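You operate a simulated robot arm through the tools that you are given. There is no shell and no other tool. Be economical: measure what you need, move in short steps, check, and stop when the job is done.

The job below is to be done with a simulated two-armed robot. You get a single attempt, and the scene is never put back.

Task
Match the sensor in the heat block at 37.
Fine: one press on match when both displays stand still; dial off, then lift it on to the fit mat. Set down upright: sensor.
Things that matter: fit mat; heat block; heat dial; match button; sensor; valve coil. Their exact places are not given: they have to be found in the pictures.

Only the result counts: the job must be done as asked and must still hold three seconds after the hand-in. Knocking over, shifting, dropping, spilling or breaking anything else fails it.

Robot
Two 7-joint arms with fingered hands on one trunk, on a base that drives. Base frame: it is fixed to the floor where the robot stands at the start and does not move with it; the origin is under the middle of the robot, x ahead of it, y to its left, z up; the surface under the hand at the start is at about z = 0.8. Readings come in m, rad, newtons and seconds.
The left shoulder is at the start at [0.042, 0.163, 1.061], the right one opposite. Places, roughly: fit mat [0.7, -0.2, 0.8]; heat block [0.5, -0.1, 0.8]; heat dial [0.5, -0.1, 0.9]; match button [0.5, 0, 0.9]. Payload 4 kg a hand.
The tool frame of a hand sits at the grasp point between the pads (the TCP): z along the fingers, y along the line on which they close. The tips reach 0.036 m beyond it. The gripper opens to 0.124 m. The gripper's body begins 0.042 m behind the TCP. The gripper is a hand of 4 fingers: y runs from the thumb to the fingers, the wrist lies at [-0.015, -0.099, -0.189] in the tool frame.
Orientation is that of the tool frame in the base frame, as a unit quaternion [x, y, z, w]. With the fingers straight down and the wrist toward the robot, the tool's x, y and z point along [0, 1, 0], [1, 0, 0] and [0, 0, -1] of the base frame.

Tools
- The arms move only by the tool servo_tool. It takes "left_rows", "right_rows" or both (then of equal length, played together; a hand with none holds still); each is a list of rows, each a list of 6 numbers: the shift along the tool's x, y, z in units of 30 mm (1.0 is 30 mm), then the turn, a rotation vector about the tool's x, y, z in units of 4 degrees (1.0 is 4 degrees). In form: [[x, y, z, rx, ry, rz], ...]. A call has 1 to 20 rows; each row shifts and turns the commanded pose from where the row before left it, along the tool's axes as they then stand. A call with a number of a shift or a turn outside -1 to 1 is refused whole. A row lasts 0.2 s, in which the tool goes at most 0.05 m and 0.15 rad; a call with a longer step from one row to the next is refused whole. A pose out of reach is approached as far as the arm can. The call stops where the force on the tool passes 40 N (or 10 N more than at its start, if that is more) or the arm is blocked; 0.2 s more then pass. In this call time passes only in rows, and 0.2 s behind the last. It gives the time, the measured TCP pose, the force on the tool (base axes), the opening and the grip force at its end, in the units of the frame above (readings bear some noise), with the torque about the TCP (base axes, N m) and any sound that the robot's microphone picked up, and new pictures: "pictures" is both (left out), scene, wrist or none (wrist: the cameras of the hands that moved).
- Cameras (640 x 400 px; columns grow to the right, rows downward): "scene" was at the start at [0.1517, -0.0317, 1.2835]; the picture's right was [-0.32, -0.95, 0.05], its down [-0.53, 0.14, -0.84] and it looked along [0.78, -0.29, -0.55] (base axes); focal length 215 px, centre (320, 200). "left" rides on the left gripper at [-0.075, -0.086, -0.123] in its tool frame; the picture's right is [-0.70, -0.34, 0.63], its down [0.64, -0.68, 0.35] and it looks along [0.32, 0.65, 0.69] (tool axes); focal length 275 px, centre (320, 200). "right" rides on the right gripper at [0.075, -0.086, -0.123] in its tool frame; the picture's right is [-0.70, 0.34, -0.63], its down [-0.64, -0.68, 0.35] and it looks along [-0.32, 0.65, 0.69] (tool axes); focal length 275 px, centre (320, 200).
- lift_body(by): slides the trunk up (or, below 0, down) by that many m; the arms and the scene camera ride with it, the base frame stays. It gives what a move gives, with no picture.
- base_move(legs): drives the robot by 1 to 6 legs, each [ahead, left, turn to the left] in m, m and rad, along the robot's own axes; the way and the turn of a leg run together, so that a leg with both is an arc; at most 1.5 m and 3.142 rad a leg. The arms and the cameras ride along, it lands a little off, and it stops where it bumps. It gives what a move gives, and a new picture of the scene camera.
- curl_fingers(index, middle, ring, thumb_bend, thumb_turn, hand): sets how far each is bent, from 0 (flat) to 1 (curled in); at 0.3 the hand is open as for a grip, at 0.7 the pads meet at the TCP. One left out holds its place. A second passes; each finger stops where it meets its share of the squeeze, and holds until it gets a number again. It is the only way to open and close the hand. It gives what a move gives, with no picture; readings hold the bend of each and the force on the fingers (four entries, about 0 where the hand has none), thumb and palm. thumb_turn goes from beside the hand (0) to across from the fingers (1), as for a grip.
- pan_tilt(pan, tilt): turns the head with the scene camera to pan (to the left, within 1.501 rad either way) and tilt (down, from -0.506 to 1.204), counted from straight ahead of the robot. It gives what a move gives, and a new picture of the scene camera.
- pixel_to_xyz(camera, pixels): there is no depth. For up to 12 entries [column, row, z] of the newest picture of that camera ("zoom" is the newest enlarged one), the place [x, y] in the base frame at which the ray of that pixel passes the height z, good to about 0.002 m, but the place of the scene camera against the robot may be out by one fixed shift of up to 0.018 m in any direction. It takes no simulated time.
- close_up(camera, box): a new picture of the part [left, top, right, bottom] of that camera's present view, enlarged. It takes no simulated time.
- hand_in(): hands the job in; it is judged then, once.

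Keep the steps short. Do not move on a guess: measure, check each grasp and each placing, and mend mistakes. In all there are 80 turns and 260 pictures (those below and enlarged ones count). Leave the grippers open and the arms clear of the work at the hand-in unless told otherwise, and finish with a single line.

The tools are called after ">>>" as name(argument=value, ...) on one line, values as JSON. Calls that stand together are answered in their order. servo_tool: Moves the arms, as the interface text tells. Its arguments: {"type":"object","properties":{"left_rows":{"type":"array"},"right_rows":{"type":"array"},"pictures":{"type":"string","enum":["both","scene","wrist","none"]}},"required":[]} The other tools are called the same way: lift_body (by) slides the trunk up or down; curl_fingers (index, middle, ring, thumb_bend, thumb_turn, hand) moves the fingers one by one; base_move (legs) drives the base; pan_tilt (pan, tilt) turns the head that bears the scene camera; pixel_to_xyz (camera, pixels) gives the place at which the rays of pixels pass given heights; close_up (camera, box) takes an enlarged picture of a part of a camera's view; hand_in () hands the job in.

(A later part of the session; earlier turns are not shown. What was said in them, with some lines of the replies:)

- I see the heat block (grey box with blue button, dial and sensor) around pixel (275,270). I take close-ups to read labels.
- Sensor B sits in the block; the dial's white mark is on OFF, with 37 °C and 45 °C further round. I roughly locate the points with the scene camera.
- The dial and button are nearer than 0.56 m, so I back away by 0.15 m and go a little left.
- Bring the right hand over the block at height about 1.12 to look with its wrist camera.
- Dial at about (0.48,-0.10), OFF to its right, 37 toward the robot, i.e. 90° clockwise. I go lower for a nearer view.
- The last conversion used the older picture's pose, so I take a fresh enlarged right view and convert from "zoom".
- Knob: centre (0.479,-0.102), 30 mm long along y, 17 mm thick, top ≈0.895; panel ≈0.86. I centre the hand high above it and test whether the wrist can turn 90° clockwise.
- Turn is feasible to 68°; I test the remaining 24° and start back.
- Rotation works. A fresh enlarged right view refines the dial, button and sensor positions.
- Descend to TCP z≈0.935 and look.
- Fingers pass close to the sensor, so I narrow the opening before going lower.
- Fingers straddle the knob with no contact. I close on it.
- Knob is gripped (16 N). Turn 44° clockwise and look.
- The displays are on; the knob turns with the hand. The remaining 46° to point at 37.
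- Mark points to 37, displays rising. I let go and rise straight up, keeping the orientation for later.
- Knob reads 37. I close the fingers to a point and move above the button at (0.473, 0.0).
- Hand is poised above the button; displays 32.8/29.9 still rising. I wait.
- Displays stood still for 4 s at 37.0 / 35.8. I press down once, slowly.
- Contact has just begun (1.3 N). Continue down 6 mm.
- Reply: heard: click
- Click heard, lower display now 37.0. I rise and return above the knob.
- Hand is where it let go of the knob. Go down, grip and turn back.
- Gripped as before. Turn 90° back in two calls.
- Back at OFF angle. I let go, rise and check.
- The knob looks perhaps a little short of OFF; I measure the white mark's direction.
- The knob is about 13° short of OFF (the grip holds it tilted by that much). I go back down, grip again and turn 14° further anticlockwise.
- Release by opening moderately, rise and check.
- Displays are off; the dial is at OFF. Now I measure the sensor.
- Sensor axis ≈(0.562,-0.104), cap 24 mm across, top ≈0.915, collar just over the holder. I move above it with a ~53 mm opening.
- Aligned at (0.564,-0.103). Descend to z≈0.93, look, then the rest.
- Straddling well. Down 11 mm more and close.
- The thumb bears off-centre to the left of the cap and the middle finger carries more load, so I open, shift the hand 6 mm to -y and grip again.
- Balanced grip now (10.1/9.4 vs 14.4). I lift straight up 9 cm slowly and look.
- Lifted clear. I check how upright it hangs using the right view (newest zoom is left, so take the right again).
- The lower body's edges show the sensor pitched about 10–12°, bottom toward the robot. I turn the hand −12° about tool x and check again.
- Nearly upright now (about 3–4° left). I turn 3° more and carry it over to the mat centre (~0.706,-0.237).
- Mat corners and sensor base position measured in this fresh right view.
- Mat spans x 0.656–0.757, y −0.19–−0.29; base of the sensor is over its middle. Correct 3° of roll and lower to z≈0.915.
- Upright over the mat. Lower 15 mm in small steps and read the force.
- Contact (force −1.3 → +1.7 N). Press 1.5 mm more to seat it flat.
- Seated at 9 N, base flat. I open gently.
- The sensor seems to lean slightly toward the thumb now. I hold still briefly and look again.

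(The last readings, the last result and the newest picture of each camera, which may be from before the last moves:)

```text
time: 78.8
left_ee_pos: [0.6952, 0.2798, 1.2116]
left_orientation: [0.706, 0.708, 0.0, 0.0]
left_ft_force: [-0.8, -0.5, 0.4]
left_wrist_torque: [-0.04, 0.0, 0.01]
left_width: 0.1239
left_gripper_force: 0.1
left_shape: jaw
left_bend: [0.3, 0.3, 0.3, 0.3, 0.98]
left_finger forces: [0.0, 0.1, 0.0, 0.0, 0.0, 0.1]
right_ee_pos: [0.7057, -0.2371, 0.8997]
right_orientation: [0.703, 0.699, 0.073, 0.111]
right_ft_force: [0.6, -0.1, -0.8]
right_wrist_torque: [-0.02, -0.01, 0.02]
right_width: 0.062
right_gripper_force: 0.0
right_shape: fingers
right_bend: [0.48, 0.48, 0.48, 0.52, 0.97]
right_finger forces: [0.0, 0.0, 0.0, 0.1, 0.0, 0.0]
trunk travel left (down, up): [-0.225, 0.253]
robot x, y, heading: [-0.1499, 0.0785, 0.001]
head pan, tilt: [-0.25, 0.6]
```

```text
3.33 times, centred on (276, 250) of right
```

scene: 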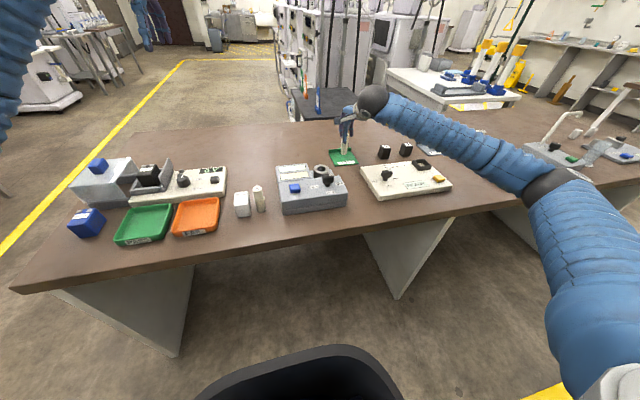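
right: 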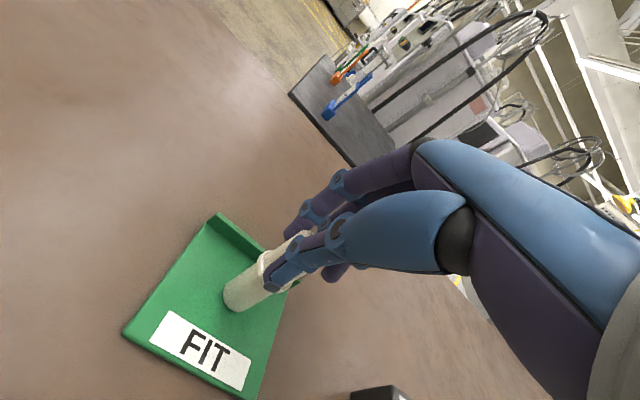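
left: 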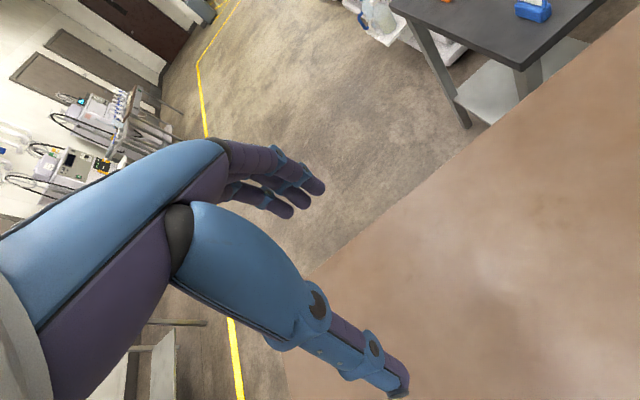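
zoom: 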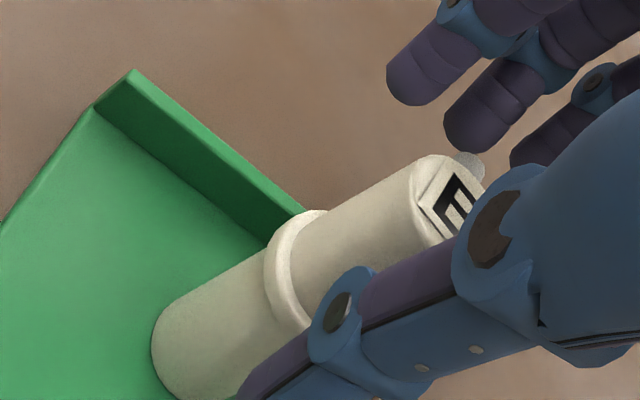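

Static; an upright thing at that place should lean ~6–7° in this picture (camera roll plus perspective), so it stands vertical and free. Open wider, then withdraw straight up.

>>> curl_fingers(hand="right", index=0.36, middle=0.36, ring=0.36, thumb_bend=0.4)

>>> servo_tool(right_rows=[[-0.01, 0.065, -0.24, 0, 0, 0], [-0.02, 0.13, -0.48, 0, 0, 0], [-0.02, 0.13, -0.48, 0, 0, 0], [-0.02, 0.13, -0.48, 0, 0, 0], [-0.02, 0.13, -0.48, 0, 0, 0]])

>>> close_up(camera="scene", box=[315, 115, 375, 175])

```text
time: 79.8
left_ee_pos: [0.6951, 0.2799, 1.2117]
left_orientation: [0.706, 0.708, 0.0, 0.001]
left_ft_force: [-0.2, 0.0, 0.9]
left_wrist_torque: [-0.02, 0.05, -0.02]
left_width: 0.1236
left_gripper_force: 0.0
left_shape: jaw
left_bend: [0.3, 0.3, 0.3, 0.3, 0.98]
left_finger forces: [0.0, 0.0, 0.0, 0.1, 0.1, 0.1]
right_ee_pos: [0.7059, -0.2372, 0.8994]
right_orientation: [0.703, 0.699, 0.074, 0.11]
right_ft_force: [-0.6, 0.3, -0.1]
right_wrist_torque: [-0.01, 0.01, -0.02]
right_width: 0.0989
right_gripper_force: 0.1
right_shape: fingers
right_bend: [0.36, 0.36, 0.36, 0.4, 0.97]
right_finger forces: [0.1, 0.0, 0.0, 0.0, 0.0, 0.0]
trunk travel left (down, up): [-0.225, 0.253]
robot x, y, heading: [-0.1534, 0.0809, 0.003]
head pan, tilt: [-0.25, 0.6]
```

```text
time: 81.0
left_ee_pos: [0.6941, 0.2806, 1.2118]
left_orientation: [0.706, 0.708, 0.0, 0.001]
left_ft_force: [-0.4, -0.7, 0.6]
left_wrist_torque: [0.0, 0.0, 0.0]
left_width: 0.1238
left_gripper_force: 0.0
left_shape: jaw
left_bend: [0.3, 0.3, 0.3, 0.3, 0.98]
left_finger forces: [0.0, 0.0, 0.0, 0.0, 0.0, 0.1]
right_ee_pos: [0.7044, -0.2366, 0.9662]
right_orientation: [0.703, 0.699, 0.074, 0.11]
right_ft_force: [0.3, 0.0, -0.9]
right_wrist_torque: [0.02, 0.0, -0.01]
right_width: 0.0992
right_gripper_force: 0.0
right_shape: fingers
right_bend: [0.36, 0.36, 0.36, 0.4, 0.97]
right_finger forces: [0.0, 0.1, 0.0, 0.0, 0.1, 0.0]
trunk travel left (down, up): [-0.225, 0.253]
robot x, y, heading: [-0.1508, 0.0797, 0.002]
head pan, tilt: [-0.25, 0.6]
```

scene: 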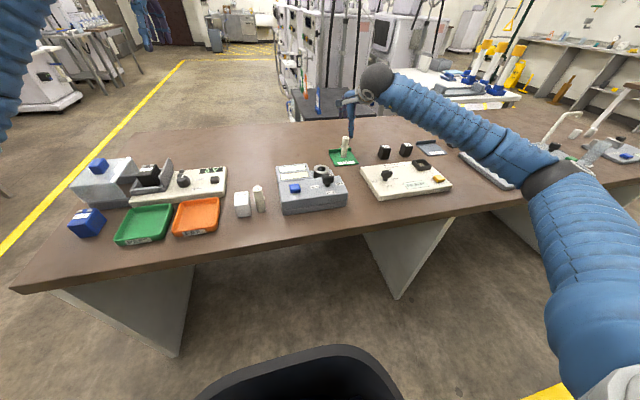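
right: 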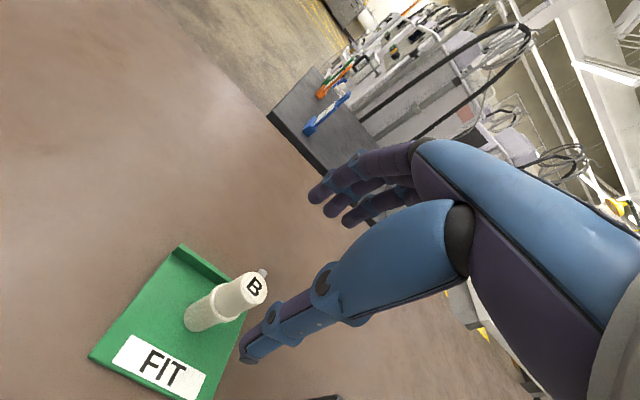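

```text
6.67 times, centred on (345, 145) of scene
```

zoom: 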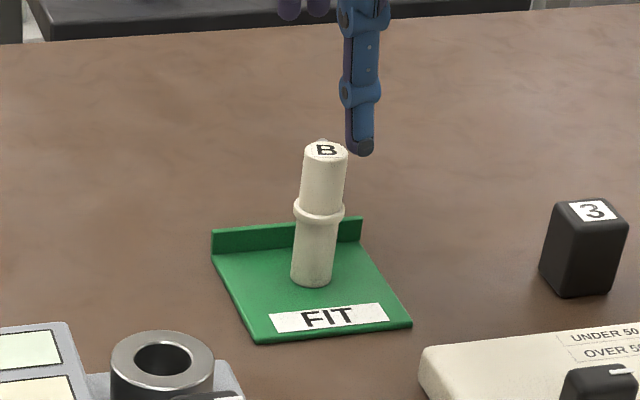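

The sensor stands upright on the FIT mat. I raise the hand well clear, open it fully and take a last look.

>>> servo_tool(right_rows=[[-0.04, 0.2, -0.86, 0, 0, 0], [-0.04, 0.2, -0.86, 0, 0, 0], [-0.04, 0.2, -0.86, 0, 0, 0], [-0.04, 0.2, -0.86, 0, 0, 0], [-0.04, 0.2, -0.86, 0, 0, 0], [-0.8, 0, -0.5, 0, 0, 0], [-0.8, 0, -0.5, 0, 0, 0], [-0.8, 0, -0.5, 0, 0, 0]], pictures="none")

>>> curl_fingers(hand="right", index=0.3, middle=0.3, ring=0.3, thumb_bend=0.3)

>>> close_up(camera="scene", box=[265, 115, 385, 215])

```text
time: 82.8
left_ee_pos: [0.6952, 0.2796, 1.2125]
left_orientation: [0.706, 0.708, 0.001, -0.001]
left_ft_force: [0.0, 0.1, 1.1]
left_wrist_torque: [0.02, 0.01, -0.01]
left_width: 0.1236
left_gripper_force: 0.1
left_shape: jaw
left_bend: [0.3, 0.3, 0.3, 0.3, 0.98]
left_finger forces: [0.0, 0.1, 0.0, 0.0, 0.1, 0.0]
right_ee_pos: [0.6886, -0.3057, 1.1463]
right_orientation: [0.703, 0.699, 0.073, 0.11]
right_ft_force: [0.1, -0.1, -0.2]
right_wrist_torque: [0.02, -0.03, -0.01]
right_width: 0.099
right_gripper_force: 0.1
right_shape: fingers
right_bend: [0.36, 0.36, 0.36, 0.4, 0.97]
right_finger forces: [0.1, 0.1, 0.1, 0.0, 0.1, 0.0]
trunk travel left (down, up): [-0.225, 0.253]
robot x, y, heading: [-0.1512, 0.0808, 0.004]
head pan, tilt: [-0.25, 0.6]
```

```text
time: 83.8
left_ee_pos: [0.6943, 0.2792, 1.2119]
left_orientation: [0.705, 0.709, 0.0, 0.0]
left_ft_force: [0.2, 0.7, -0.1]
left_wrist_torque: [-0.03, -0.01, 0.02]
left_width: 0.1236
left_gripper_force: 0.1
left_shape: jaw
left_bend: [0.3, 0.3, 0.3, 0.3, 0.98]
left_finger forces: [0.0, 0.1, 0.1, 0.1, 0.0, 0.0]
right_ee_pos: [0.6885, -0.3038, 1.1469]
right_orientation: [0.703, 0.699, 0.074, 0.11]
right_ft_force: [0.3, 0.0, -0.4]
right_wrist_torque: [0.0, -0.01, -0.02]
right_width: 0.1231
right_gripper_force: 0.1
right_shape: fingers
right_bend: [0.3, 0.3, 0.3, 0.3, 0.97]
right_finger forces: [0.1, 0.1, 0.0, 0.0, 0.0, 0.1]
trunk travel left (down, up): [-0.225, 0.253]
robot x, y, heading: [-0.1529, 0.0803, 0.007]
head pan, tilt: [-0.25, 0.6]
```

```text
4.00 times, centred on (325, 165) of scene
```

zoom: 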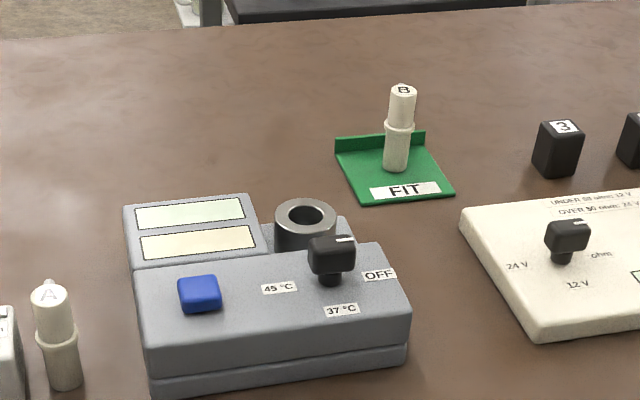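

Dial off with displays blank, sensor B upright on the fit mat, hands open and clear: I hand in.

>>> hand_in()

```text
The job is handed in.
```

Sensor B was matched at 37.0 °C with one press once both displays stood still, the dial is back at OFF, and the sensor stands upright on the fit mat.
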